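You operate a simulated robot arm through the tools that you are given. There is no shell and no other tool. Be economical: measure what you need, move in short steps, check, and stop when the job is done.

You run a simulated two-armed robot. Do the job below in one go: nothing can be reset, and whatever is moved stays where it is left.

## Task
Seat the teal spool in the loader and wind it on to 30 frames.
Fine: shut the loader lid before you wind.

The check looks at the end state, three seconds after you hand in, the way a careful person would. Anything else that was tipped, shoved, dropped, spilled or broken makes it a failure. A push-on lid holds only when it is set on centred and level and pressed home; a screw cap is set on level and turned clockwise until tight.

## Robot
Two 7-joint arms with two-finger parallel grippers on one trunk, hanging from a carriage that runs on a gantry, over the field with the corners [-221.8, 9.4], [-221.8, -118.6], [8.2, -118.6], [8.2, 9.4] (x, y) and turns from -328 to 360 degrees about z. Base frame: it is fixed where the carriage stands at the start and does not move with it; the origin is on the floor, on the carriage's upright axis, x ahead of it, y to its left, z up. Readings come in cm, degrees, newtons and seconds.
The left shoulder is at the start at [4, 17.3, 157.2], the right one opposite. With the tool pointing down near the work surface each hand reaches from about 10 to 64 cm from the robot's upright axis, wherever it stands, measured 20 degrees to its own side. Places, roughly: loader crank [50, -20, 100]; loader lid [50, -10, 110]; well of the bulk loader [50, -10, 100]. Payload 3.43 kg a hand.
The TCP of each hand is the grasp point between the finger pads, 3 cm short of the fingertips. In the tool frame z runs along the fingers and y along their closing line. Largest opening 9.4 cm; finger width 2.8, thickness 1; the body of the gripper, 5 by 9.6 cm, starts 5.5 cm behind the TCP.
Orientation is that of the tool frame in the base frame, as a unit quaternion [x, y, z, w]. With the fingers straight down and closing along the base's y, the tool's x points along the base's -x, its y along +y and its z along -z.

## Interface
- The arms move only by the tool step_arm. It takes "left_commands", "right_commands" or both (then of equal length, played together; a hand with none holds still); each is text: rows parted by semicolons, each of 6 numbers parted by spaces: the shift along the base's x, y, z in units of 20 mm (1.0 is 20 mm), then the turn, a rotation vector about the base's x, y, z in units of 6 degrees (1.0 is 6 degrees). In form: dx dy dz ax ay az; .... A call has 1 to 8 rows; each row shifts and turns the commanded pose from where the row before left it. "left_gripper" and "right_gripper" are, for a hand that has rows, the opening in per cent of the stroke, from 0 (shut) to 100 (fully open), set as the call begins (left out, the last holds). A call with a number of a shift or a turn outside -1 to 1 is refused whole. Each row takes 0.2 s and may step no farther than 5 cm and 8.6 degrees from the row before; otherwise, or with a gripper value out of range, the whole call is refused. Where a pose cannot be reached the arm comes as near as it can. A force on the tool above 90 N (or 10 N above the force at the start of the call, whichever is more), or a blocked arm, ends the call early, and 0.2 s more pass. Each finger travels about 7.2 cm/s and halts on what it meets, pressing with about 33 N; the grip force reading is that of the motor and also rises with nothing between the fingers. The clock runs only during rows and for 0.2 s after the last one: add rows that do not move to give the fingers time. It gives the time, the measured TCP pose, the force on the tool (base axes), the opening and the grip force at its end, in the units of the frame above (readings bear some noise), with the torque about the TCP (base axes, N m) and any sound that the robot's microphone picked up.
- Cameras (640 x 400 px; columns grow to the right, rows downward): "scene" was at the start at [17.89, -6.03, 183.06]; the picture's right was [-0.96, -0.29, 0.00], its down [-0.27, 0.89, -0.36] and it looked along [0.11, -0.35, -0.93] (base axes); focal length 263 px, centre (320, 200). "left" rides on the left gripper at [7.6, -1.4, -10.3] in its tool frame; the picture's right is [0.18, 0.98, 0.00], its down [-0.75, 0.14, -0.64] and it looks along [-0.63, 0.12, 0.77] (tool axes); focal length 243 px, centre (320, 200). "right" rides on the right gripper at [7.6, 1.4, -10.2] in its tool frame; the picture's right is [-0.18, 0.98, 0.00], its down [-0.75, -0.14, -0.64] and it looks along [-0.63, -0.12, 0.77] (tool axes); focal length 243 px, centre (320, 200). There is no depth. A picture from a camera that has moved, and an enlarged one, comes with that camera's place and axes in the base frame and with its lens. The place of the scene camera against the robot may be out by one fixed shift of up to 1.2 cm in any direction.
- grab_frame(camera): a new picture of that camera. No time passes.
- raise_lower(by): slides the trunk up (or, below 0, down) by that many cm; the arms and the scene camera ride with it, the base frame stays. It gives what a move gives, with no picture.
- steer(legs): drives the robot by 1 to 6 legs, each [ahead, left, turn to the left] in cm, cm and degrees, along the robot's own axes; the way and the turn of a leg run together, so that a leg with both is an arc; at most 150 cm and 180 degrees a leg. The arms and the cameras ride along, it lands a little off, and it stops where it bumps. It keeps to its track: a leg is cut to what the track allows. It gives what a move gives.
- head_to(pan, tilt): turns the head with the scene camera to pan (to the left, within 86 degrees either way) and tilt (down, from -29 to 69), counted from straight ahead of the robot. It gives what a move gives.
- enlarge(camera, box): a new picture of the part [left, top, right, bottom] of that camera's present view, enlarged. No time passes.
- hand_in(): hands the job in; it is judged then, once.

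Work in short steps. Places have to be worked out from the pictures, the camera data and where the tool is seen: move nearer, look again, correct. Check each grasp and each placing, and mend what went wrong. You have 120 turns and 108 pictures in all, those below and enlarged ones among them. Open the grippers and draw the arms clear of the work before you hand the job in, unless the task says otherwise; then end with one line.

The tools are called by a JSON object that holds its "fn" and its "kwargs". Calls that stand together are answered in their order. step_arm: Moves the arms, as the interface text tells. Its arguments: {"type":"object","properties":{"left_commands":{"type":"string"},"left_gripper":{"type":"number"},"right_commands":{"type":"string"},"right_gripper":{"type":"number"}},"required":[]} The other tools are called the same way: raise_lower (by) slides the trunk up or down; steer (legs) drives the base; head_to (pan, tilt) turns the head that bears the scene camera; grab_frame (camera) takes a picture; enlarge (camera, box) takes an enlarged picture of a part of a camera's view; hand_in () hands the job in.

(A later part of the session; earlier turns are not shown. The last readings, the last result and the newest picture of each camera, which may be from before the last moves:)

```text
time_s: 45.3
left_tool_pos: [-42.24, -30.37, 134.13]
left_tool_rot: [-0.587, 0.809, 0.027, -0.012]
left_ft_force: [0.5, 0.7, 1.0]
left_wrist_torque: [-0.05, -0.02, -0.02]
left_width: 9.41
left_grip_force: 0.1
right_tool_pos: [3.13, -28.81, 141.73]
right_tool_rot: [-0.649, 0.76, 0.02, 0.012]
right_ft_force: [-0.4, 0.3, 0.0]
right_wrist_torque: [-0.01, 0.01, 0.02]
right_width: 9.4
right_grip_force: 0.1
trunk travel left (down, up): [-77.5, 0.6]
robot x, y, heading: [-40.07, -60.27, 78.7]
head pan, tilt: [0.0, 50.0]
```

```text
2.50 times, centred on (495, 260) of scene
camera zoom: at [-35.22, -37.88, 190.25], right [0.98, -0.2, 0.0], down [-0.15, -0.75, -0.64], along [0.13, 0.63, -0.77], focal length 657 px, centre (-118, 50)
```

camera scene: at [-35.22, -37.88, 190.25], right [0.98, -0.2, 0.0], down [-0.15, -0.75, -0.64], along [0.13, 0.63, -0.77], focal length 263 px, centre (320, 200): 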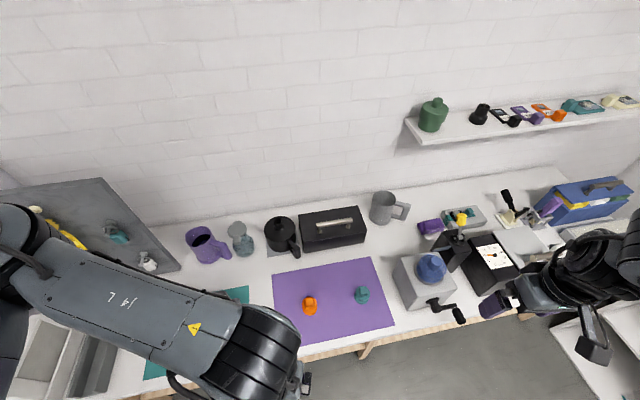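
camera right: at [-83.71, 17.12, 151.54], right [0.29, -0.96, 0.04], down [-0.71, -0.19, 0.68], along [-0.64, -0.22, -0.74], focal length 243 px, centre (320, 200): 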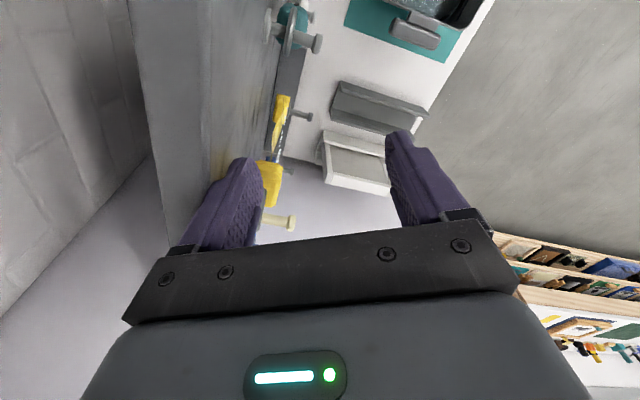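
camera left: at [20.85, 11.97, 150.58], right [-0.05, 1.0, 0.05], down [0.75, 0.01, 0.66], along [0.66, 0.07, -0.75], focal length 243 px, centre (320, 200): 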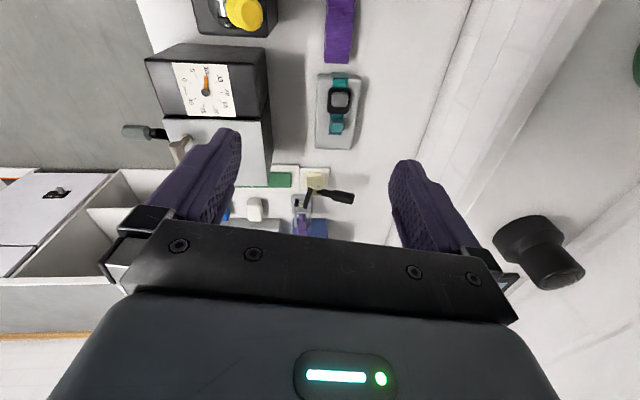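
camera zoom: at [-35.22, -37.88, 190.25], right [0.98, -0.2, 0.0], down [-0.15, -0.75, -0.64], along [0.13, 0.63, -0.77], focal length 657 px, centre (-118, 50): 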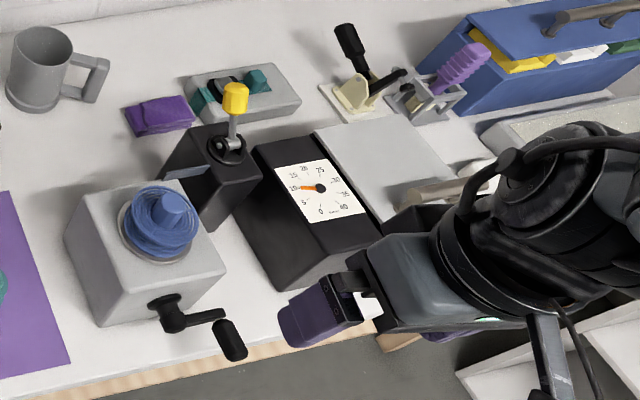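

The teal spool stands on the purple mat at about [-12,-7,90], with a square grip knob. I drive so the right hand gets within good reach of it.

{"fn": "steer", "kwargs": {"legs": [[0, 0, 11.3], [6, -11, 0]]}}

{"fn": "step_arm", "kwargs": {"right_commands": "-1 0.5 0 0 0 0;-1 0.5 0 0 0 0;-1 0.5 0 0 0 0;-1 0.5 -0.5 0 0 0;-1 0.5 -1 0 0 0;-1 0.5 -1 0 0 0;-1 0.5 -1 0 0 0;-1 0.5 -1 0 0 0"}}

{"fn": "head_to", "kwargs": {"pan": -15, "tilt": 60}}

{"fn": "grab_frame", "kwargs": {"camera": "scene"}}

{"fn": "grab_frame", "kwargs": {"camera": "right"}}

```text
time_s: 47.3
left_tool_pos: [-37.19, -25.31, 134.16]
left_tool_rot: [-0.663, 0.748, 0.027, -0.015]
left_ft_force: [-0.3, 0.2, 0.0]
left_wrist_torque: [0.01, -0.01, 0.02]
left_width: 9.39
left_grip_force: 0.1
right_tool_pos: [6.87, -15.04, 141.7]
right_tool_rot: [0.72, -0.694, -0.021, -0.009]
right_ft_force: [-0.7, 0.0, 0.0]
right_wrist_torque: [0.03, 0.0, 0.01]
right_width: 9.41
right_grip_force: 0.1
trunk travel left (down, up): [-77.5, 0.6]
robot x, y, heading: [-29.19, -54.58, 90.1]
head pan, tilt: [0.0, 50.0]
```

```text
time_s: 49.1
left_tool_pos: [-37.19, -25.36, 134.15]
left_tool_rot: [-0.663, 0.748, 0.025, -0.014]
left_ft_force: [0.3, 0.5, 1.0]
left_wrist_torque: [0.01, -0.01, 0.02]
left_width: 9.42
left_grip_force: 0.0
right_tool_pos: [-9.04, -7.09, 132.76]
right_tool_rot: [0.72, -0.694, -0.02, -0.009]
right_ft_force: [0.2, -0.2, -0.2]
right_wrist_torque: [0.02, 0.03, -0.03]
right_width: 9.42
right_grip_force: 0.1
trunk travel left (down, up): [-77.5, 0.6]
robot x, y, heading: [-29.24, -54.68, 89.9]
head pan, tilt: [0.0, 50.0]
```

```text
time_s: 49.8
left_tool_pos: [-37.1, -25.25, 134.09]
left_tool_rot: [-0.663, 0.748, 0.027, -0.014]
left_ft_force: [-0.1, -0.3, -0.8]
left_wrist_torque: [-0.05, 0.0, 0.04]
left_width: 9.39
left_grip_force: 0.0
right_tool_pos: [-8.98, -7.18, 132.59]
right_tool_rot: [0.72, -0.693, -0.021, -0.01]
right_ft_force: [-0.5, -0.3, 0.4]
right_wrist_torque: [-0.08, 0.02, -0.02]
right_width: 9.34
right_grip_force: 0.1
trunk travel left (down, up): [-77.5, 0.6]
robot x, y, heading: [-29.21, -54.46, 89.7]
head pan, tilt: [-15.0, 60.0]
```

```text
69 pictures are left
camera scene: at [-27.18, -32.68, 189.0], right [0.97, -0.26, 0.0], down [-0.23, -0.84, -0.5], along [0.13, 0.48, -0.87], focal length 263 px, centre (320, 200)
```

scene: 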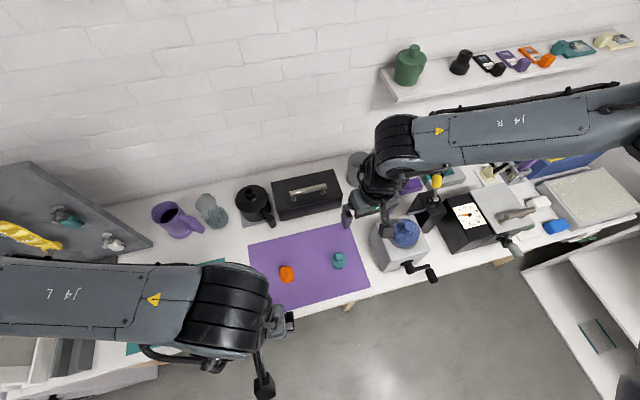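

```text
68 pictures are left
camera right: at [-9.91, -15.31, 142.58], right [-0.99, 0.15, 0.02], down [0.12, 0.73, 0.67], along [0.08, 0.67, -0.74], focal length 243 px, centre (320, 200)
```

right: 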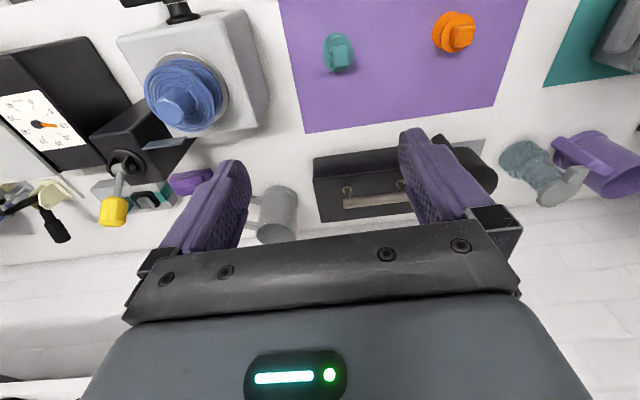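

From both cameras the spool top is about [-13.1,-5.1,95]. I straighten the hand and go down above it.

{"fn": "step_arm", "kwargs": {"right_commands": "-0.26 0.12 -1 -0.05 -0.018 -0.045;-0.26 0.12 -1 -0.05 -0.018 -0.045;-0.26 0.12 -1 -0.05 -0.018 -0.045;-0.26 0.12 -1 -0.05 -0.018 -0.045;-0.26 0.12 -1 -0.05 -0.018 -0.045;-0.26 0.12 -1 -0.05 -0.018 -0.045;-0.26 0.12 -1 -0.05 -0.018 -0.045;-0.26 0.12 -1 -0.05 -0.018 -0.045", "right_gripper": 100}}

{"fn": "grab_frame", "kwargs": {"camera": "right"}}

{"fn": "enlarge", "kwargs": {"camera": "scene", "box": [270, 200, 430, 300]}}

```text
time_s: 51.6
left_tool_pos: [-37.16, -25.44, 134.24]
left_tool_rot: [-0.664, 0.748, 0.026, -0.014]
left_ft_force: [0.1, 0.8, -0.4]
left_wrist_torque: [-0.02, 0.02, 0.03]
left_width: 9.39
left_grip_force: 0.1
right_tool_pos: [-4.46, -10.89, 125.07]
right_tool_rot: [-0.706, 0.708, 0.002, -0.001]
right_ft_force: [-0.4, -0.4, -0.8]
right_wrist_torque: [0.0, 0.0, -0.03]
right_width: 9.41
right_grip_force: 0.1
right hand out of reach, approached as far as the arm can: row 1, 2, 3, 4, 5, 6, 7, 8
trunk travel left (down, up): [-77.5, 0.6]
robot x, y, heading: [-28.99, -54.51, 89.6]
head pan, tilt: [-15.0, 60.0]
```

```text
67 pictures are left
camera right: at [-5.78, -18.54, 135.27], right [-0.98, 0.19, 0.0], down [0.14, 0.75, 0.64], along [0.12, 0.63, -0.77], focal length 243 px, centre (320, 200)
```

right: 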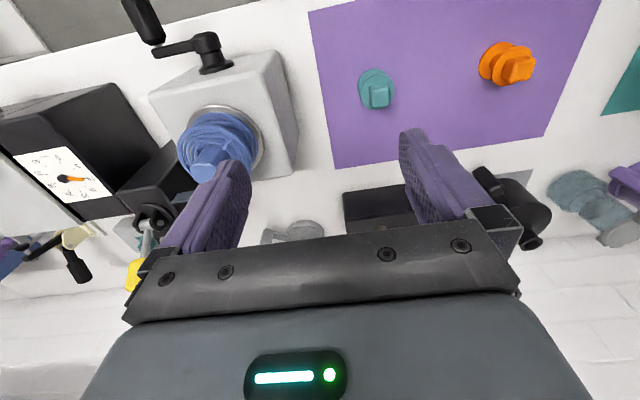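

```text
4.00 times, centred on (350, 250) of scene
camera zoom: at [-27.18, -32.68, 188.99], right [0.96, -0.26, 0.0], down [-0.23, -0.84, -0.5], along [0.13, 0.48, -0.87], focal length 1052 px, centre (200, 0)
```

zoom: 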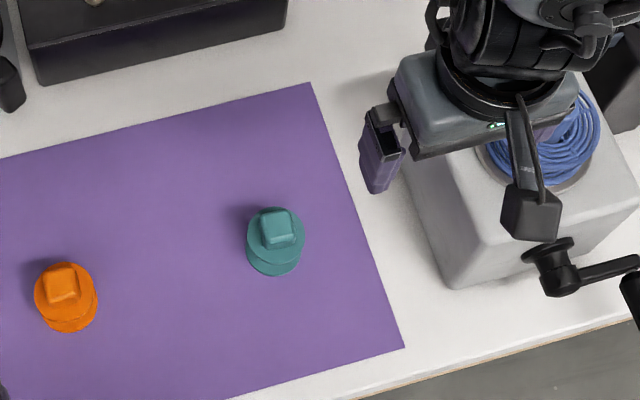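

The arm is held short at this height. I try sliding sideways at constant height to clear the blue winder first.

{"fn": "step_arm", "kwargs": {"right_commands": "-1 0 0 0 0 0;-1 0 0 0 0 0;-1 0 0 0 0 0;-1 0 0 0 0 0"}}

```text
time_s: 52.6
left_tool_pos: [-37.17, -25.32, 134.04]
left_tool_rot: [-0.664, 0.747, 0.026, -0.014]
left_ft_force: [-0.1, 0.9, 0.9]
left_wrist_torque: [-0.02, 0.01, 0.0]
left_width: 9.4
left_grip_force: 0.0
right_tool_pos: [-8.87, -12.55, 128.53]
right_tool_rot: [-0.707, 0.707, 0.002, -0.001]
right_ft_force: [-0.3, 0.3, -0.1]
right_wrist_torque: [0.0, -0.01, 0.02]
right_width: 9.4
right_grip_force: 0.1
right hand out of reach, approached as far as the arm can: row 1, 2, 3, 4
trunk travel left (down, up): [-77.5, 0.6]
robot x, y, heading: [-29.51, -54.5, 89.6]
head pan, tilt: [-15.0, 60.0]
```

I lower the trunk by 12 cm to bring the work into the arm's reach.

{"fn": "raise_lower", "kwargs": {"by": -12}}

{"fn": "step_arm", "kwargs": {"right_commands": "0 0 0 0 0 0;0 0 0 0 0 0"}}

{"fn": "grab_frame", "kwargs": {"camera": "right"}}

```text
time_s: 54.1
left_tool_pos: [-37.12, -25.32, 122.16]
left_tool_rot: [-0.663, 0.748, 0.027, -0.013]
left_ft_force: [-0.3, 0.8, 0.0]
left_wrist_torque: [-0.03, 0.01, 0.02]
left_width: 9.39
left_grip_force: 0.0
right_tool_pos: [-8.78, -12.59, 116.6]
right_tool_rot: [-0.706, 0.708, 0.003, 0.0]
right_ft_force: [0.4, -0.8, 1.1]
right_wrist_torque: [0.03, -0.02, -0.04]
right_width: 9.41
right_grip_force: 0.0
trunk travel left (down, up): [-65.5, 12.6]
robot x, y, heading: [-29.39, -54.37, 89.5]
head pan, tilt: [-15.0, 60.0]
```

```text
time_s: 54.7
left_tool_pos: [-37.13, -25.24, 122.15]
left_tool_rot: [-0.663, 0.748, 0.025, -0.014]
left_ft_force: [0.6, 0.0, 1.2]
left_wrist_torque: [0.0, 0.01, 0.01]
left_width: 9.41
left_grip_force: 0.0
right_tool_pos: [-8.78, -12.62, 116.63]
right_tool_rot: [-0.707, 0.708, 0.002, 0.0]
right_ft_force: [0.0, 0.1, -0.4]
right_wrist_torque: [0.03, -0.01, 0.0]
right_width: 9.41
right_grip_force: 0.0
trunk travel left (down, up): [-65.5, 12.6]
robot x, y, heading: [-29.28, -54.71, 89.9]
head pan, tilt: [-15.0, 60.0]
```

```text
65 pictures are left
camera right: at [-10.19, -20.35, 126.82], right [-0.98, 0.19, 0.0], down [0.14, 0.75, 0.64], along [0.12, 0.63, -0.77], focal length 243 px, centre (320, 200)
```

right: 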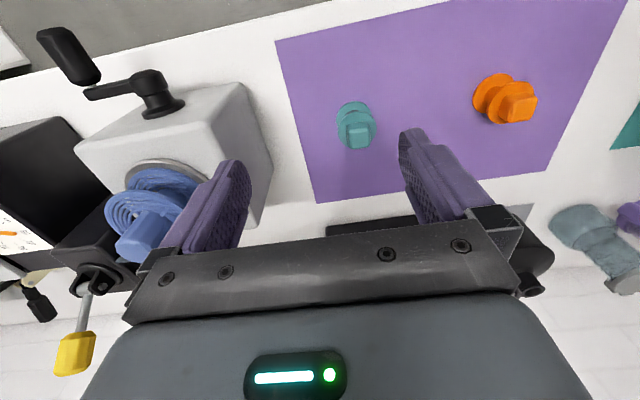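

Spool knob at about [-12.5,-4.9,95.5]. Move over it at z≈106.

{"fn": "step_arm", "kwargs": {"right_commands": "-0.47 0.96 0 0 0 0;-0.47 0.96 0 0 0 0;-0.47 0.96 0 0 0 0;-0.47 0.96 -0.5 0 0 0;0 0 -1 0 0 0;0 0 -1 0 0 0;0 0 -1 0 0 0;0 0 -1 0 0 0"}}

{"fn": "grab_frame", "kwargs": {"camera": "right"}}

{"fn": "enlarge", "kwargs": {"camera": "scene", "box": [270, 180, 430, 300]}}

```text
time_s: 56.5
left_tool_pos: [-37.12, -25.24, 122.06]
left_tool_rot: [-0.663, 0.748, 0.026, -0.013]
left_ft_force: [-0.9, 0.2, 0.3]
left_wrist_torque: [-0.02, 0.01, 0.0]
left_width: 9.41
left_grip_force: 0.0
right_tool_pos: [-4.99, -9.8, 114.06]
right_tool_rot: [-0.707, 0.707, 0.002, -0.001]
right_ft_force: [-0.9, 0.1, 0.8]
right_wrist_torque: [0.0, 0.0, 0.0]
right_width: 9.37
right_grip_force: 0.1
right hand out of reach, approached as far as the arm can: row 1, 2, 3, 4, 5, 6, 7, 8
trunk travel left (down, up): [-65.5, 12.6]
robot x, y, heading: [-29.26, -54.26, 89.9]
head pan, tilt: [-15.0, 60.0]
```

```text
64 pictures are left
camera right: at [-6.29, -17.58, 124.25], right [-0.98, 0.18, 0.01], down [0.14, 0.75, 0.64], along [0.11, 0.63, -0.77], focal length 243 px, centre (320, 200)
```

right: 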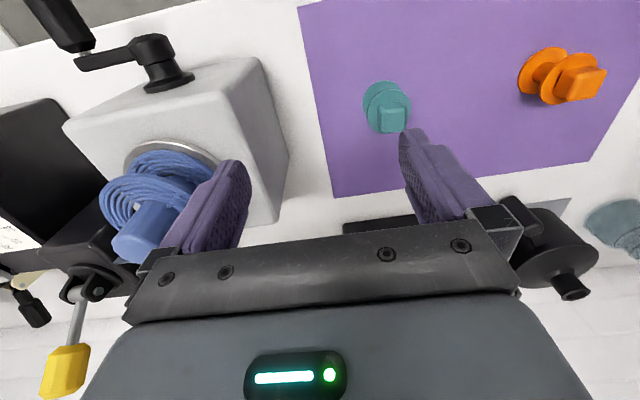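

```text
3.33 times, centred on (350, 240) of scene
camera zoom: at [-27.18, -32.69, 176.99], right [0.96, -0.26, 0.0], down [-0.23, -0.84, -0.5], along [0.13, 0.48, -0.87], focal length 876 px, centre (220, 67)
```

zoom: 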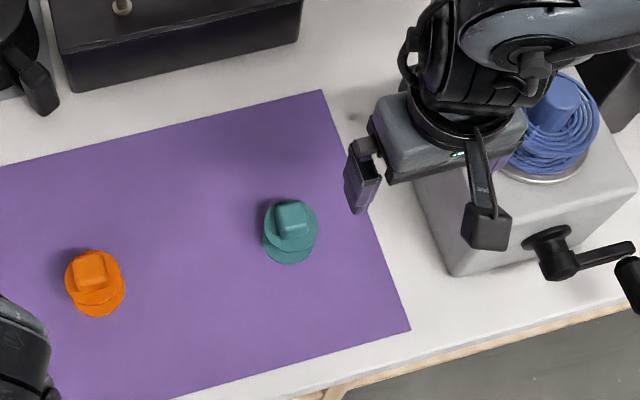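

The arm is limited in how far below the shoulder it can go in this configuration, so I'll position the hand over the spool higher up, and lift the left hand, then descend by trunk.

{"fn": "step_arm", "kwargs": {"right_commands": "0 0 1 0 0 0;-0.5 0.3 1 0 0 0;-0.8 0.6 1 0 0 0;-0.8 0.6 0.5 0 0 0;-0.8 0.5 0 0 0 0;-0.8 0.4 0 0 0 0;0 0 0 0 0 0;0 0 0 0 0 0", "left_commands": "0 0 1 0 0 0;0 0 1 0 0 0;0 0 1 0 0 0;0 0 1 0 0 0;0 0 1 0 0 0;0 0 1 0 0 0;0 0 1 0 0 0;0 0 1 0 0 0"}}

```text
time_s: 58.3
left_tool_pos: [-37.13, -25.42, 138.13]
left_tool_rot: [-0.663, 0.748, 0.027, -0.014]
left_ft_force: [-0.2, 0.0, -0.2]
left_wrist_torque: [0.0, -0.01, 0.0]
left_width: 9.38
left_grip_force: 0.1
right_tool_pos: [-9.6, -6.87, 122.5]
right_tool_rot: [-0.706, 0.708, 0.004, 0.0]
right_ft_force: [-0.7, -0.2, 0.0]
right_wrist_torque: [-0.02, 0.0, -0.03]
right_width: 9.4
right_grip_force: 0.0
right hand out of reach, approached as far as the arm can: row 5, 6
trunk travel left (down, up): [-65.5, 12.6]
robot x, y, heading: [-29.19, -54.35, 89.6]
head pan, tilt: [-15.0, 60.0]
```

Reach improves outward from the body, so I shift the base left 6 and ahead 2, then lower the trunk.

{"fn": "steer", "kwargs": {"legs": [[2, 6, 0]]}}

{"fn": "step_arm", "kwargs": {"right_commands": "1 0 0 0 0 0;0.55 0 0 0 0 0;0 0 0 0 0 0"}}

{"fn": "raise_lower", "kwargs": {"by": -16}}

{"fn": "grab_frame", "kwargs": {"camera": "right"}}

{"fn": "enlarge", "kwargs": {"camera": "scene", "box": [270, 180, 430, 300]}}

```text
time_s: 59.3
left_tool_pos: [-43.08, -23.43, 138.15]
left_tool_rot: [-0.663, 0.748, 0.027, -0.014]
left_ft_force: [0.2, 0.0, 0.4]
left_wrist_torque: [-0.01, 0.02, -0.02]
left_width: 9.4
left_grip_force: 0.1
right_tool_pos: [-15.52, -4.84, 122.46]
right_tool_rot: [-0.707, 0.707, 0.003, 0.0]
right_ft_force: [0.4, 0.5, 0.8]
right_wrist_torque: [0.01, -0.02, 0.0]
right_width: 9.42
right_grip_force: 0.0
trunk travel left (down, up): [-65.5, 12.6]
robot x, y, heading: [-34.98, -52.41, 89.7]
head pan, tilt: [-15.0, 60.0]
```

```text
time_s: 60.1
left_tool_pos: [-43.06, -23.41, 138.23]
left_tool_rot: [-0.663, 0.748, 0.026, -0.014]
left_ft_force: [-0.3, -0.2, 0.5]
left_wrist_torque: [-0.01, 0.02, 0.01]
left_width: 9.41
left_grip_force: 0.0
right_tool_pos: [-12.47, -4.84, 122.68]
right_tool_rot: [-0.707, 0.708, 0.003, -0.001]
right_ft_force: [-0.7, 0.4, 0.2]
right_wrist_torque: [-0.01, -0.01, 0.0]
right_width: 9.39
right_grip_force: 0.1
trunk travel left (down, up): [-65.5, 12.6]
robot x, y, heading: [-35.03, -52.38, 89.8]
head pan, tilt: [-15.0, 60.0]
```

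```text
time_s: 62.0
left_tool_pos: [-43.14, -23.41, 122.16]
left_tool_rot: [-0.663, 0.748, 0.026, -0.013]
left_ft_force: [0.6, -0.1, -0.3]
left_wrist_torque: [0.02, 0.0, -0.02]
left_width: 9.39
left_grip_force: 0.0
right_tool_pos: [-12.47, -4.88, 106.53]
right_tool_rot: [-0.706, 0.708, 0.004, 0.0]
right_ft_force: [0.2, -0.5, 0.2]
right_wrist_torque: [-0.02, -0.01, 0.01]
right_width: 9.38
right_grip_force: 0.1
trunk travel left (down, up): [-49.5, 28.6]
robot x, y, heading: [-34.87, -52.21, 89.6]
head pan, tilt: [-15.0, 60.0]
```

```text
62 pictures are left
camera right: at [-13.77, -12.54, 116.81], right [-0.98, 0.19, 0.01], down [0.15, 0.75, 0.64], along [0.12, 0.63, -0.77], focal length 243 px, centre (320, 200)
```

right: 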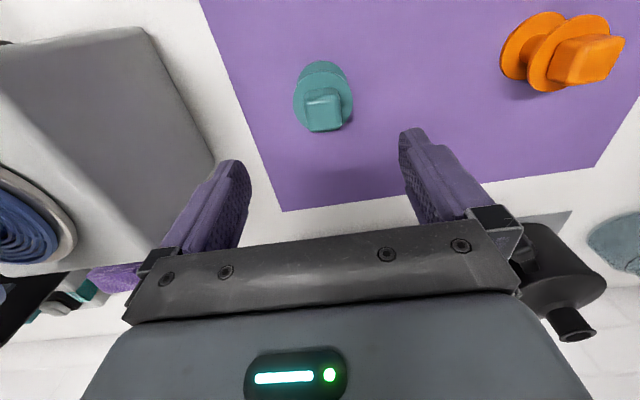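

```text
3.33 times, centred on (350, 240) of scene
camera zoom: at [-33.1, -30.67, 161.0], right [0.96, -0.26, 0.0], down [-0.23, -0.84, -0.5], along [0.13, 0.48, -0.87], focal length 876 px, centre (220, 67)
```

zoom: 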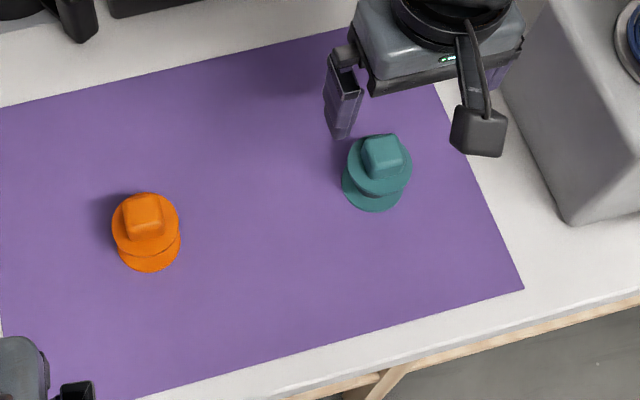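

Knob top at about [-12.6,-4.5,95.3]; hand is well centred. I nudge and lower with the trunk so fingertips stop just above the flange.

{"fn": "step_arm", "kwargs": {"right_commands": "-0.05 0.2 0 0 0 0;0 0 0 0 0 0"}}

{"fn": "raise_lower", "kwargs": {"by": -9.5}}

{"fn": "grab_frame", "kwargs": {"camera": "right"}}

{"fn": "enlarge", "kwargs": {"camera": "scene", "box": [310, 160, 430, 260]}}

```text
time_s: 62.5
left_tool_pos: [-43.09, -23.4, 122.18]
left_tool_rot: [-0.663, 0.748, 0.026, -0.014]
left_ft_force: [-0.4, -0.4, -0.9]
left_wrist_torque: [0.02, -0.02, 0.0]
left_width: 9.4
left_grip_force: 0.0
right_tool_pos: [-12.51, -4.37, 106.56]
right_tool_rot: [-0.707, 0.708, 0.002, -0.002]
right_ft_force: [0.6, 0.3, -0.6]
right_wrist_torque: [-0.02, -0.01, 0.01]
right_width: 9.39
right_grip_force: 0.1
trunk travel left (down, up): [-49.5, 28.6]
robot x, y, heading: [-35.17, -53.09, 89.6]
head pan, tilt: [-15.0, 60.0]
```

```text
time_s: 63.8
left_tool_pos: [-43.18, -23.44, 112.79]
left_tool_rot: [-0.663, 0.748, 0.027, -0.014]
left_ft_force: [0.4, -0.4, 0.0]
left_wrist_torque: [-0.01, 0.01, -0.02]
left_width: 9.42
left_grip_force: 0.1
right_tool_pos: [-12.58, -4.46, 96.99]
right_tool_rot: [-0.706, 0.708, 0.003, 0.0]
right_ft_force: [0.9, -1.2, 0.2]
right_wrist_torque: [0.02, -0.01, 0.02]
right_width: 9.39
right_grip_force: 0.0
trunk travel left (down, up): [-40.0, 38.1]
robot x, y, heading: [-35.05, -52.32, 90.0]
head pan, tilt: [-15.0, 60.0]
```

```text
60 pictures are left
camera right: at [-13.87, -12.16, 107.32], right [-0.98, 0.19, 0.01], down [0.15, 0.75, 0.64], along [0.12, 0.63, -0.77], focal length 243 px, centre (320, 200)
```

right: 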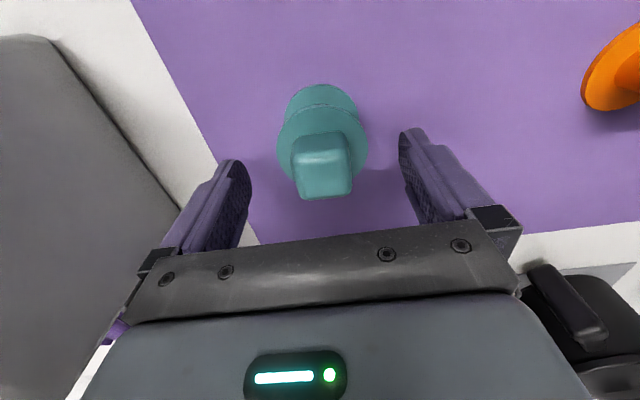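

```text
4.00 times, centred on (370, 210) of scene
camera zoom: at [-33.1, -30.67, 151.5], right [0.96, -0.26, 0.0], down [-0.23, -0.84, -0.5], along [0.13, 0.48, -0.87], focal length 1052 px, centre (120, 160)
```

zoom: 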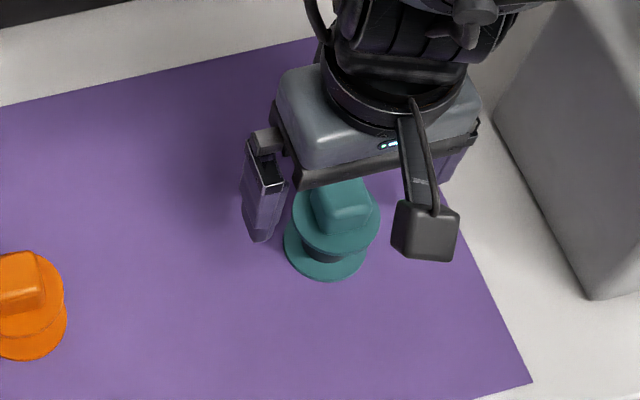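

I need flange vs fingertip heights; check with the left camera for a side view.

{"fn": "grab_frame", "kwargs": {"camera": "left"}}

```text
58 pictures are left
camera left: at [-41.89, -31.29, 122.64], right [-1.0, -0.07, 0.05], down [-0.01, 0.75, 0.66], along [-0.08, 0.66, -0.75], focal length 243 px, centre (320, 200)
```

left: 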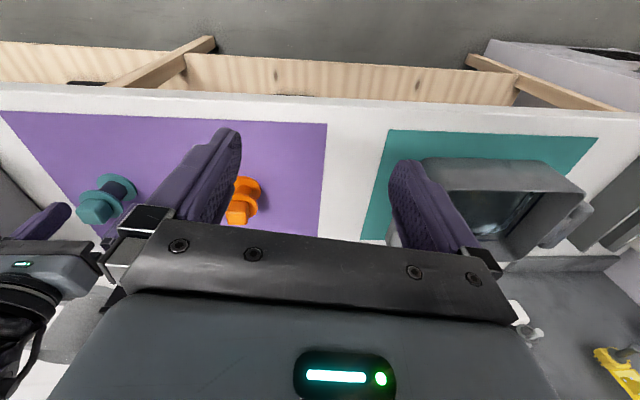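

The left view shows spool and right finger side by side; enlarge.

{"fn": "enlarge", "kwargs": {"camera": "left", "box": [30, 150, 160, 250]}}

```text
4.00 times, centred on (95, 200) of left
camera zoom: at [-41.89, -31.29, 122.64], right [-1.0, -0.07, 0.05], down [-0.01, 0.75, 0.66], along [-0.08, 0.66, -0.75], focal length 970 px, centre (1220, 200)
```

zoom: 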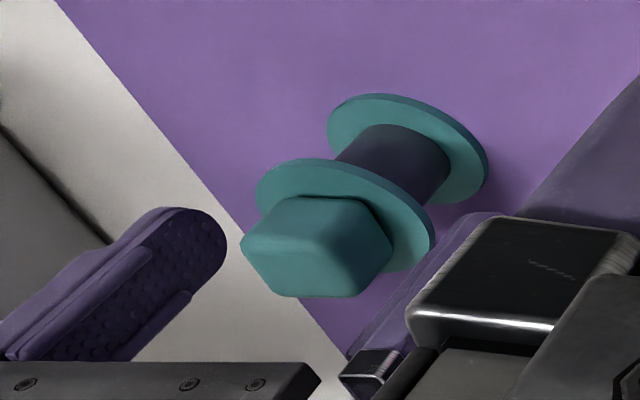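

Fingertips sit about 0.6 cm above the flange, straddling the knob. I close the right gripper.

{"fn": "step_arm", "kwargs": {"right_commands": "0 0 0 0 0 0;0 0 0 0 0 0;0 0 0 0 0 0;0 0 0 0 0 0;0 0 0 0 0 0", "right_gripper": 0}}

{"fn": "grab_frame", "kwargs": {"camera": "right"}}

```text
time_s: 65.0
left_tool_pos: [-43.02, -23.3, 112.7]
left_tool_rot: [-0.663, 0.748, 0.027, -0.015]
left_ft_force: [0.2, -0.3, 0.2]
left_wrist_torque: [-0.01, -0.02, -0.01]
left_width: 9.4
left_grip_force: 0.0
right_tool_pos: [-12.61, -4.42, 97.05]
right_tool_rot: [-0.707, 0.708, 0.003, -0.001]
right_ft_force: [-2.0, 0.4, 1.0]
right_wrist_torque: [0.0, 0.03, 0.0]
right_width: 5.25
right_grip_force: 32.8
trunk travel left (down, up): [-40.0, 38.1]
robot x, y, heading: [-35.6, -52.49, 89.7]
head pan, tilt: [-15.0, 60.0]
```

```text
56 pictures are left
camera right: at [-13.89, -12.17, 107.31], right [-0.98, 0.19, 0.01], down [0.15, 0.75, 0.64], along [0.12, 0.63, -0.77], focal length 243 px, centre (320, 200)
```

right: 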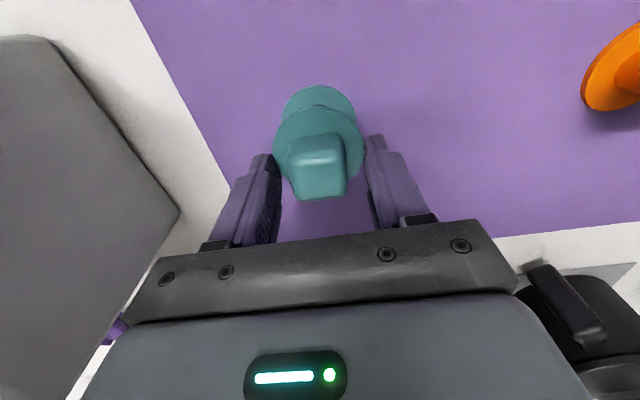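

Width 5.25 means the fingers caught the flange: the spool is higher and nearer (axis y≈-5.8, flange top ≈94.6). I open, rise 1.6, shift y −1.3 and re-close.

{"fn": "step_arm", "kwargs": {"right_commands": "0 0 0 0 0 0;0 0 0 0 0 0;0 0 0 0 0 0;0 0 0.5 0 0 0;0 -0.3 0.35 0 0 0;0 -0.35 0 0 0 0;0 0 0 0 0 0", "right_gripper": 100}}

{"fn": "grab_frame", "kwargs": {"camera": "right"}}

{"fn": "enlarge", "kwargs": {"camera": "left", "box": [30, 150, 160, 250]}}

```text
time_s: 66.6
left_tool_pos: [-43.1, -23.36, 112.68]
left_tool_rot: [-0.663, 0.748, 0.026, -0.014]
left_ft_force: [0.0, 0.7, 0.1]
left_wrist_torque: [0.03, -0.04, 0.05]
left_width: 9.41
left_grip_force: 0.1
right_tool_pos: [-12.57, -5.74, 98.75]
right_tool_rot: [-0.707, 0.707, 0.004, -0.001]
right_ft_force: [-0.6, -0.2, 0.1]
right_wrist_torque: [-0.02, 0.0, -0.01]
right_width: 9.37
right_grip_force: 0.1
trunk travel left (down, up): [-40.0, 38.1]
robot x, y, heading: [-35.59, -52.23, 89.9]
head pan, tilt: [-15.0, 60.0]
```

```text
55 pictures are left
camera right: at [-13.85, -13.49, 108.99], right [-0.98, 0.19, 0.01], down [0.15, 0.75, 0.64], along [0.12, 0.63, -0.77], focal length 243 px, centre (320, 200)
```

right: 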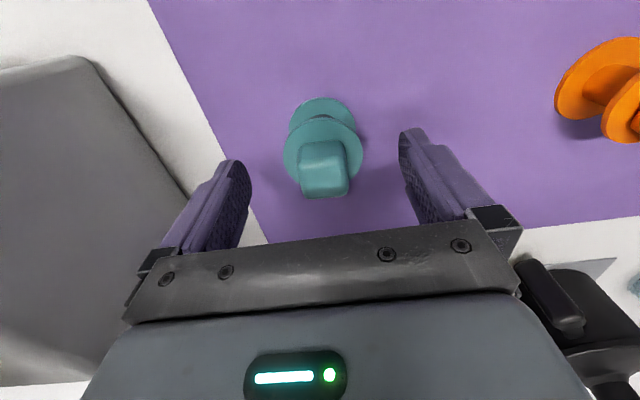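

```text
4.00 times, centred on (95, 200) of left
camera zoom: at [-41.9, -31.31, 122.63], right [-1.0, -0.07, 0.05], down [-0.01, 0.75, 0.66], along [-0.08, 0.66, -0.75], focal length 970 px, centre (1220, 200)
```

zoom: 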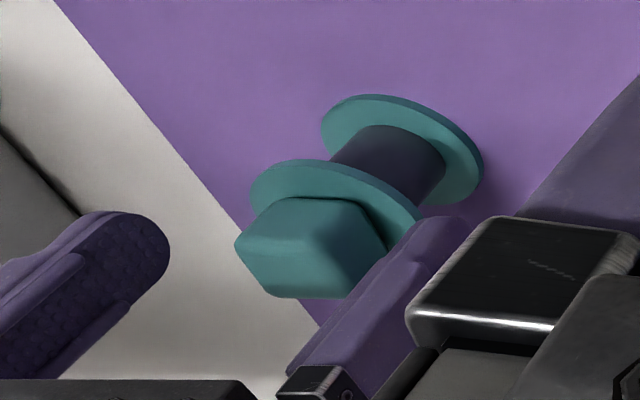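

Fingertips now bracket the knob just above the flange. Close again.

{"fn": "step_arm", "kwargs": {"right_commands": "0 0 0 0 0 0;0 0 0 0 0 0;0 0 0 0 0 0;0 0 0 0 0 0;0 0 0 0 0 0", "right_gripper": 0}}

{"fn": "grab_frame", "kwargs": {"camera": "right"}}

```text
time_s: 67.8
left_tool_pos: [-43.08, -23.41, 112.65]
left_tool_rot: [-0.663, 0.748, 0.026, -0.013]
left_ft_force: [-0.1, -0.1, 0.5]
left_wrist_torque: [-0.04, -0.05, 0.0]
left_width: 9.4
left_grip_force: 0.0
right_tool_pos: [-12.5, -5.8, 98.84]
right_tool_rot: [-0.706, 0.708, 0.003, -0.001]
right_ft_force: [-0.6, 0.5, 2.0]
right_wrist_torque: [-0.1, 0.01, 0.02]
right_width: 2.88
right_grip_force: 32.8
trunk travel left (down, up): [-40.0, 38.1]
robot x, y, heading: [-35.3, -52.48, 89.7]
head pan, tilt: [-15.0, 60.0]
```

```text
53 pictures are left
camera right: at [-13.86, -13.48, 108.99], right [-0.98, 0.19, 0.01], down [0.15, 0.75, 0.64], along [0.12, 0.63, -0.77], focal length 243 px, centre (320, 200)
```

right: 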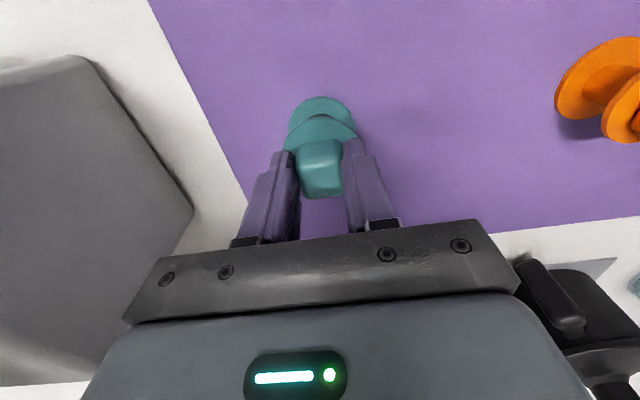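

The spool is held by the knob (2.88 cm). I raise the trunk and drive to a pose by the loader facing −45°, from which the left hand can reach the lid.

{"fn": "raise_lower", "kwargs": {"by": 37}}

{"fn": "steer", "kwargs": {"legs": [[0, 0, -135], [-16.7, 67.3, 0]]}}

{"fn": "head_to", "kwargs": {"pan": 25, "tilt": 60}}

{"fn": "grab_frame", "kwargs": {"camera": "scene"}}

{"fn": "grab_frame", "kwargs": {"camera": "left"}}

```text
time_s: 71.4
left_tool_pos: [-43.03, -23.38, 149.73]
left_tool_rot: [-0.664, 0.748, 0.026, -0.014]
left_ft_force: [-0.4, -0.3, 0.4]
left_wrist_torque: [0.01, 0.03, -0.02]
left_width: 9.39
left_grip_force: 0.2
right_tool_pos: [-12.59, -5.8, 135.67]
right_tool_rot: [-0.707, 0.708, 0.002, -0.001]
right_ft_force: [-0.1, -0.1, -0.4]
right_wrist_torque: [0.0, 0.0, -0.01]
right_width: 0.0
right_grip_force: 33.0
trunk travel left (down, up): [-77.0, 1.1]
robot x, y, heading: [-35.3, -52.4, 89.6]
head pan, tilt: [-15.0, 60.0]
```

```text
time_s: 80.8
left_tool_pos: [26.68, -8.15, 149.62]
left_tool_rot: [0.435, 0.9, 0.023, 0.019]
left_ft_force: [0.8, -0.2, -0.2]
left_wrist_torque: [0.01, 0.02, 0.0]
left_width: 9.42
left_grip_force: 0.1
right_tool_pos: [17.7, -42.28, 135.69]
right_tool_rot: [0.382, 0.924, 0.002, 0.002]
right_ft_force: [0.7, 0.1, -0.1]
right_wrist_torque: [-0.03, -0.01, 0.03]
right_width: 0.01
right_grip_force: 33.4
trunk travel left (down, up): [-77.0, 1.1]
robot x, y, heading: [0.46, 6.85, -44.6]
head pan, tilt: [-15.0, 60.0]
```

```text
time_s: 81.9
left_tool_pos: [26.55, -8.09, 149.8]
left_tool_rot: [0.435, 0.9, 0.022, 0.019]
left_ft_force: [0.5, -1.0, -0.4]
left_wrist_torque: [0.0, 0.01, -0.03]
left_width: 9.38
left_grip_force: 0.1
right_tool_pos: [17.6, -42.23, 135.71]
right_tool_rot: [0.381, 0.925, 0.002, 0.002]
right_ft_force: [0.8, -0.8, 0.6]
right_wrist_torque: [0.0, -0.02, 0.04]
right_width: 0.0
right_grip_force: 32.5
trunk travel left (down, up): [-77.0, 1.1]
robot x, y, heading: [0.51, 6.85, -45.0]
head pan, tilt: [25.0, 60.0]
```

```text
52 pictures are left
camera scene: at [18.26, -7.56, 188.49], right [-0.34, -0.94, 0.0], down [-0.81, 0.3, -0.5], along [0.47, -0.17, -0.87], focal length 263 px, centre (320, 200)
```

scene: 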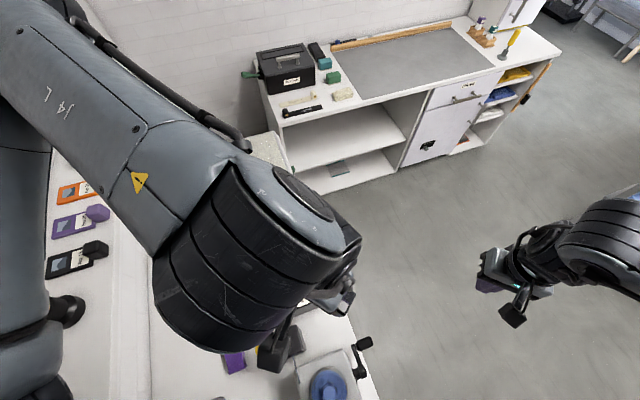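

```text
51 pictures are left
camera left: at [20.28, -3.28, 159.63], right [0.65, 0.75, 0.05], down [0.54, -0.52, 0.66], along [0.53, -0.4, -0.75], focal length 243 px, centre (320, 200)
```

left: 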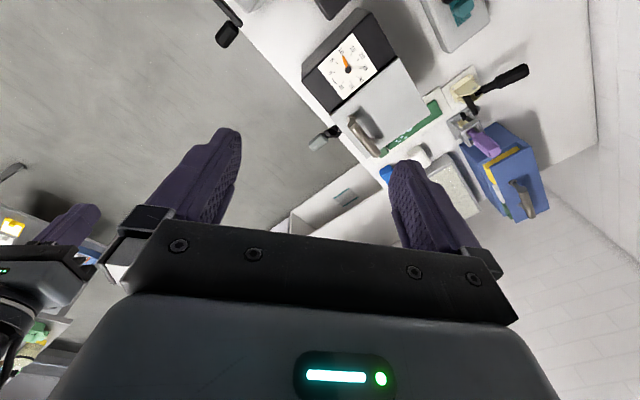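

The fingers had slipped off the rounded knob while lifting (width 0), so the spool stayed on the mat; I'll re-grip deeper later. While here, I open the lid: its handle runs along x at about y −9.7, x 41–52, z≈113. Turn and move the left hand above it.

{"fn": "step_arm", "kwargs": {"left_commands": "1 -0.1 -0.5 -0.03 0.06 1;1 -0.1 -0.5 -0.03 0.06 1;1 -0.1 -0.5 -0.03 0.06 1;1 -0.1 -0.5 -0.03 0.06 1;1 -0.1 -0.5 -0.03 0.06 1;1 -0.1 -0.5 -0.03 0.06 1;1 -0.1 -0.5 -0.03 0.06 1;1 -0.1 -0.5 -0.03 0.06 1"}}

{"fn": "grab_frame", "kwargs": {"camera": "left"}}

```text
time_s: 83.7
left_tool_pos: [42.62, -9.7, 141.54]
left_tool_rot: [0.03, 0.999, 0.007, -0.009]
left_ft_force: [0.0, 0.0, 0.2]
left_wrist_torque: [0.0, 0.0, -0.02]
left_width: 9.4
left_grip_force: 0.0
right_tool_pos: [17.76, -42.3, 135.82]
right_tool_rot: [0.381, 0.925, 0.001, 0.003]
right_ft_force: [0.0, -0.8, -0.2]
right_wrist_torque: [-0.03, 0.0, 0.0]
right_width: 0.0
right_grip_force: 32.5
trunk travel left (down, up): [-77.0, 1.1]
robot x, y, heading: [0.31, 6.75, -45.0]
head pan, tilt: [25.0, 60.0]
```

```text
50 pictures are left
camera left: at [35.17, -10.8, 151.92], right [-0.12, 0.99, 0.02], down [0.77, 0.08, 0.63], along [0.62, 0.09, -0.78], focal length 243 px, centre (320, 200)
```

left: 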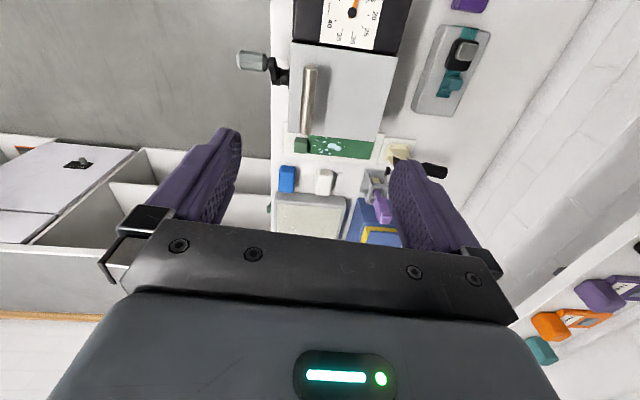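

Good reach. Handle centre ≈[47,-10.3,113]. Lower above it.

{"fn": "step_arm", "kwargs": {"left_commands": "0.45 -0.06 -1 0 0 0.07;0.45 -0.06 -1 0 0 0.07;0.45 -0.06 -1 0 0 0.07;0.45 -0.06 -1 0 0 0.07;0.4 -0.06 -1 0 0 0.07;0 0 -1 0 0 0.07;0 0 -1 0 0 0.07;0 0 -0.7 0 0 0.07"}}

{"fn": "grab_frame", "kwargs": {"camera": "left"}}

{"fn": "head_to", "kwargs": {"pan": 15, "tilt": 55}}

{"fn": "grab_frame", "kwargs": {"camera": "scene"}}

```text
time_s: 85.5
left_tool_pos: [46.94, -10.3, 126.28]
left_tool_rot: [0.002, 1.0, 0.008, -0.01]
left_ft_force: [0.0, 0.1, -0.3]
left_wrist_torque: [0.01, 0.0, -0.02]
left_width: 9.41
left_grip_force: 0.0
right_tool_pos: [17.55, -42.28, 135.74]
right_tool_rot: [0.381, 0.925, 0.002, 0.003]
right_ft_force: [1.0, -0.4, 0.2]
right_wrist_torque: [-0.02, 0.01, -0.02]
right_width: 0.01
right_grip_force: 33.2
trunk travel left (down, up): [-77.0, 1.1]
robot x, y, heading: [0.1, 6.48, -44.8]
head pan, tilt: [25.0, 60.0]
```

```text
49 pictures are left
camera left: at [39.63, -11.87, 136.54], right [-0.18, 0.98, 0.02], down [0.77, 0.13, 0.63], along [0.62, 0.13, -0.78], focal length 243 px, centre (320, 200)
```

left: 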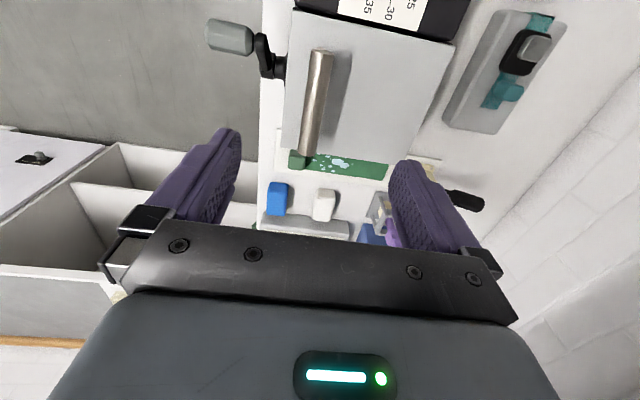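

```text
time_s: 86.2
left_tool_pos: [46.89, -10.34, 126.2]
left_tool_rot: [0.003, 1.0, 0.007, -0.01]
left_ft_force: [0.5, 0.0, -1.2]
left_wrist_torque: [0.01, -0.04, 0.03]
left_width: 9.42
left_grip_force: 0.0
right_tool_pos: [17.77, -42.18, 135.65]
right_tool_rot: [0.381, 0.925, 0.001, 0.002]
right_ft_force: [-0.1, -0.3, 0.8]
right_wrist_torque: [-0.02, -0.01, -0.03]
right_width: 0.0
right_grip_force: 32.6
trunk travel left (down, up): [-77.0, 1.1]
robot x, y, heading: [0.39, 6.88, -44.9]
head pan, tilt: [15.0, 55.0]
```

```text
48 pictures are left
camera scene: at [18.24, -8.87, 189.1], right [-0.5, -0.87, 0.0], down [-0.71, 0.41, -0.57], along [0.5, -0.29, -0.82], focal length 263 px, centre (320, 200)
```

scene: 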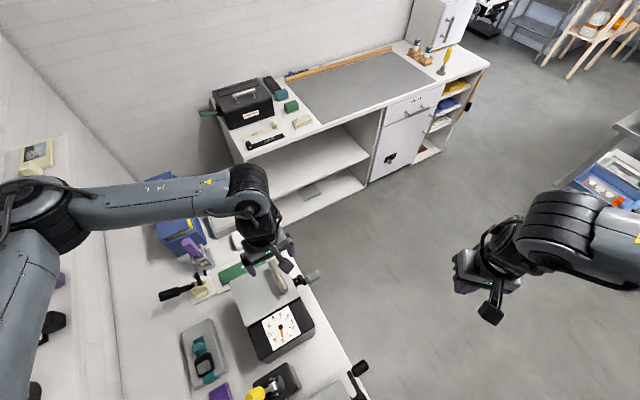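

Handle is at y≈-10.9. Descend to z≈116 and look again.

{"fn": "step_arm", "kwargs": {"left_commands": "0.1 -0.15 -1 0 0 0;0.1 -0.15 -1 0 0 0;0 0 -1 0 0 0;0 0 -1 0 0 0;0 0 -1 0 0 0;0 0 0 0 0 0"}}

{"fn": "grab_frame", "kwargs": {"camera": "left"}}

{"fn": "enlarge", "kwargs": {"camera": "scene", "box": [200, 200, 360, 370]}}

```text
time_s: 87.6
left_tool_pos: [47.41, -11.01, 116.21]
left_tool_rot: [0.001, 1.0, 0.007, -0.01]
left_ft_force: [0.8, -0.3, 0.3]
left_wrist_torque: [0.01, 0.03, -0.02]
left_width: 9.4
left_grip_force: 0.0
right_tool_pos: [17.65, -42.31, 135.68]
right_tool_rot: [0.381, 0.925, 0.002, 0.003]
right_ft_force: [-0.2, 0.5, -0.1]
right_wrist_torque: [0.01, -0.03, 0.02]
right_width: 0.01
right_grip_force: 33.3
trunk travel left (down, up): [-77.0, 1.1]
robot x, y, heading: [0.51, 6.52, -45.2]
head pan, tilt: [15.0, 55.0]
```

```text
47 pictures are left
camera left: at [39.98, -12.42, 126.5], right [-0.18, 0.98, 0.02], down [0.77, 0.13, 0.63], along [0.62, 0.13, -0.78], focal length 243 px, centre (320, 200)
```

left: 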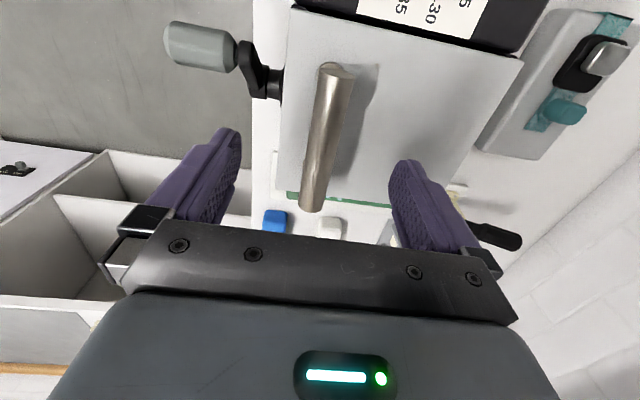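

```text
2.35 times, centred on (280, 285) of scene
camera zoom: at [18.24, -8.88, 189.1], right [-0.5, -0.87, 0.0], down [-0.71, 0.41, -0.57], along [0.5, -0.29, -0.82], focal length 619 px, centre (414, 0)
```

zoom: 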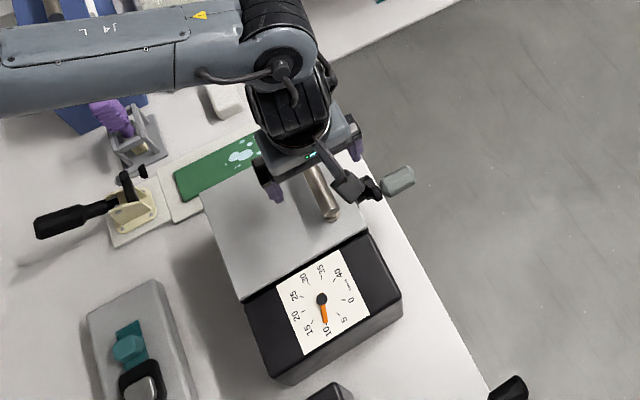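

Handle axis at about [48.3,-10.6,110]. Descend with light steps to z≈111.3, then check for force.

{"fn": "step_arm", "kwargs": {"left_commands": "0.2 0.2 -0.7 0 0 0;0.2 0 -0.7 0 0 0;0 0 -0.6 0 0 0;0 0 -0.4 0 0 0;0 0 0 0 0 0"}}

{"fn": "grab_frame", "kwargs": {"camera": "left"}}

{"fn": "enlarge", "kwargs": {"camera": "scene", "box": [240, 220, 340, 310]}}

```text
time_s: 88.8
left_tool_pos: [48.04, -10.54, 111.45]
left_tool_rot: [0.002, 1.0, 0.007, -0.01]
left_ft_force: [0.0, -0.7, -0.9]
left_wrist_torque: [0.0, -0.01, 0.01]
left_width: 9.38
left_grip_force: 0.0
right_tool_pos: [17.67, -42.24, 135.78]
right_tool_rot: [0.382, 0.924, 0.002, 0.003]
right_ft_force: [0.3, 0.3, -0.2]
right_wrist_torque: [0.02, -0.02, 0.03]
right_width: 0.0
right_grip_force: 32.6
trunk travel left (down, up): [-77.0, 1.1]
robot x, y, heading: [0.24, 6.48, -45.0]
head pan, tilt: [15.0, 55.0]
```

```text
45 pictures are left
camera left: at [40.86, -12.07, 121.74], right [-0.18, 0.98, 0.02], down [0.77, 0.13, 0.63], along [0.62, 0.13, -0.78], focal length 243 px, centre (320, 200)
```

left: 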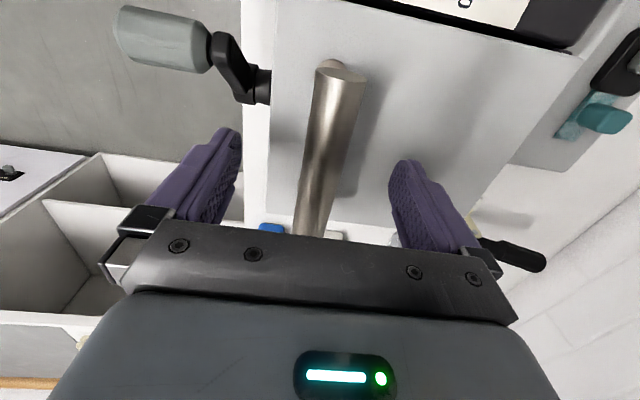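

```text
4.44 times, centred on (290, 265) of scene
camera zoom: at [18.24, -8.88, 189.1], right [-0.5, -0.87, 0.0], down [-0.71, 0.41, -0.57], along [0.5, -0.29, -0.82], focal length 1168 px, centre (453, -89)
```

zoom: 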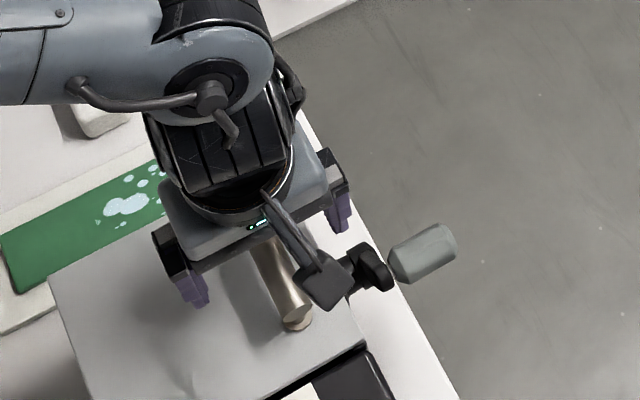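

The handle rod passes through the grasp point. Close the left gripper on it.

{"fn": "step_arm", "kwargs": {"left_commands": "0 0 0 0 0 0;0 0 0 0 0 0;0 0 0 0 0 0;0 0 0 0 0 0;0 0 0 0 0 0", "left_gripper": 0}}

```text
time_s: 90.0
left_tool_pos: [48.32, -10.56, 111.55]
left_tool_rot: [0.002, 1.0, 0.007, -0.01]
left_ft_force: [-4.1, 0.7, 11.3]
left_wrist_torque: [0.1, -0.08, 0.47]
left_width: 2.18
left_grip_force: 45.2
right_tool_pos: [17.62, -42.22, 135.78]
right_tool_rot: [0.38, 0.925, 0.002, 0.003]
right_ft_force: [0.1, -0.3, -0.7]
right_wrist_torque: [0.05, 0.01, 0.02]
right_width: 0.02
right_grip_force: 32.9
trunk travel left (down, up): [-77.0, 1.1]
robot x, y, heading: [0.52, 6.39, -44.8]
head pan, tilt: [15.0, 55.0]
```

Gripped (2.18 cm rod). I test lifting along an arc about a hinge at y≈+3.

{"fn": "step_arm", "kwargs": {"left_commands": "0 0.14 0.46 -0.67 0 0;0 0.17 0.46 -0.67 0 0;0 0.2 0.46 -0.67 0 0;0 0 0 0 0 0"}}

{"fn": "enlarge", "kwargs": {"camera": "scene", "box": [200, 200, 360, 370]}}

```text
time_s: 91.0
left_tool_pos: [48.23, -9.34, 114.16]
left_tool_rot: [0.002, 0.995, -0.096, -0.009]
left_ft_force: [-1.0, 4.0, -2.8]
left_wrist_torque: [0.1, -0.41, 0.22]
left_width: 2.14
left_grip_force: 45.5
right_tool_pos: [17.66, -42.11, 135.73]
right_tool_rot: [0.381, 0.925, 0.002, 0.002]
right_ft_force: [0.2, -1.1, -0.3]
right_wrist_torque: [0.03, 0.01, 0.01]
right_width: 0.0
right_grip_force: 33.1
trunk travel left (down, up): [-77.0, 1.1]
robot x, y, heading: [0.39, 6.92, -44.5]
head pan, tilt: [15.0, 55.0]
```

```text
2.35 times, centred on (280, 285) of scene
camera zoom: at [18.23, -8.85, 189.08], right [-0.5, -0.87, 0.0], down [-0.71, 0.41, -0.57], along [0.5, -0.29, -0.82], focal length 619 px, centre (414, 0)
```

zoom: 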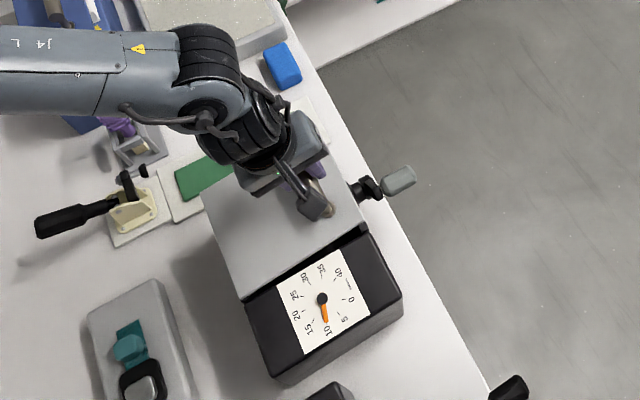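

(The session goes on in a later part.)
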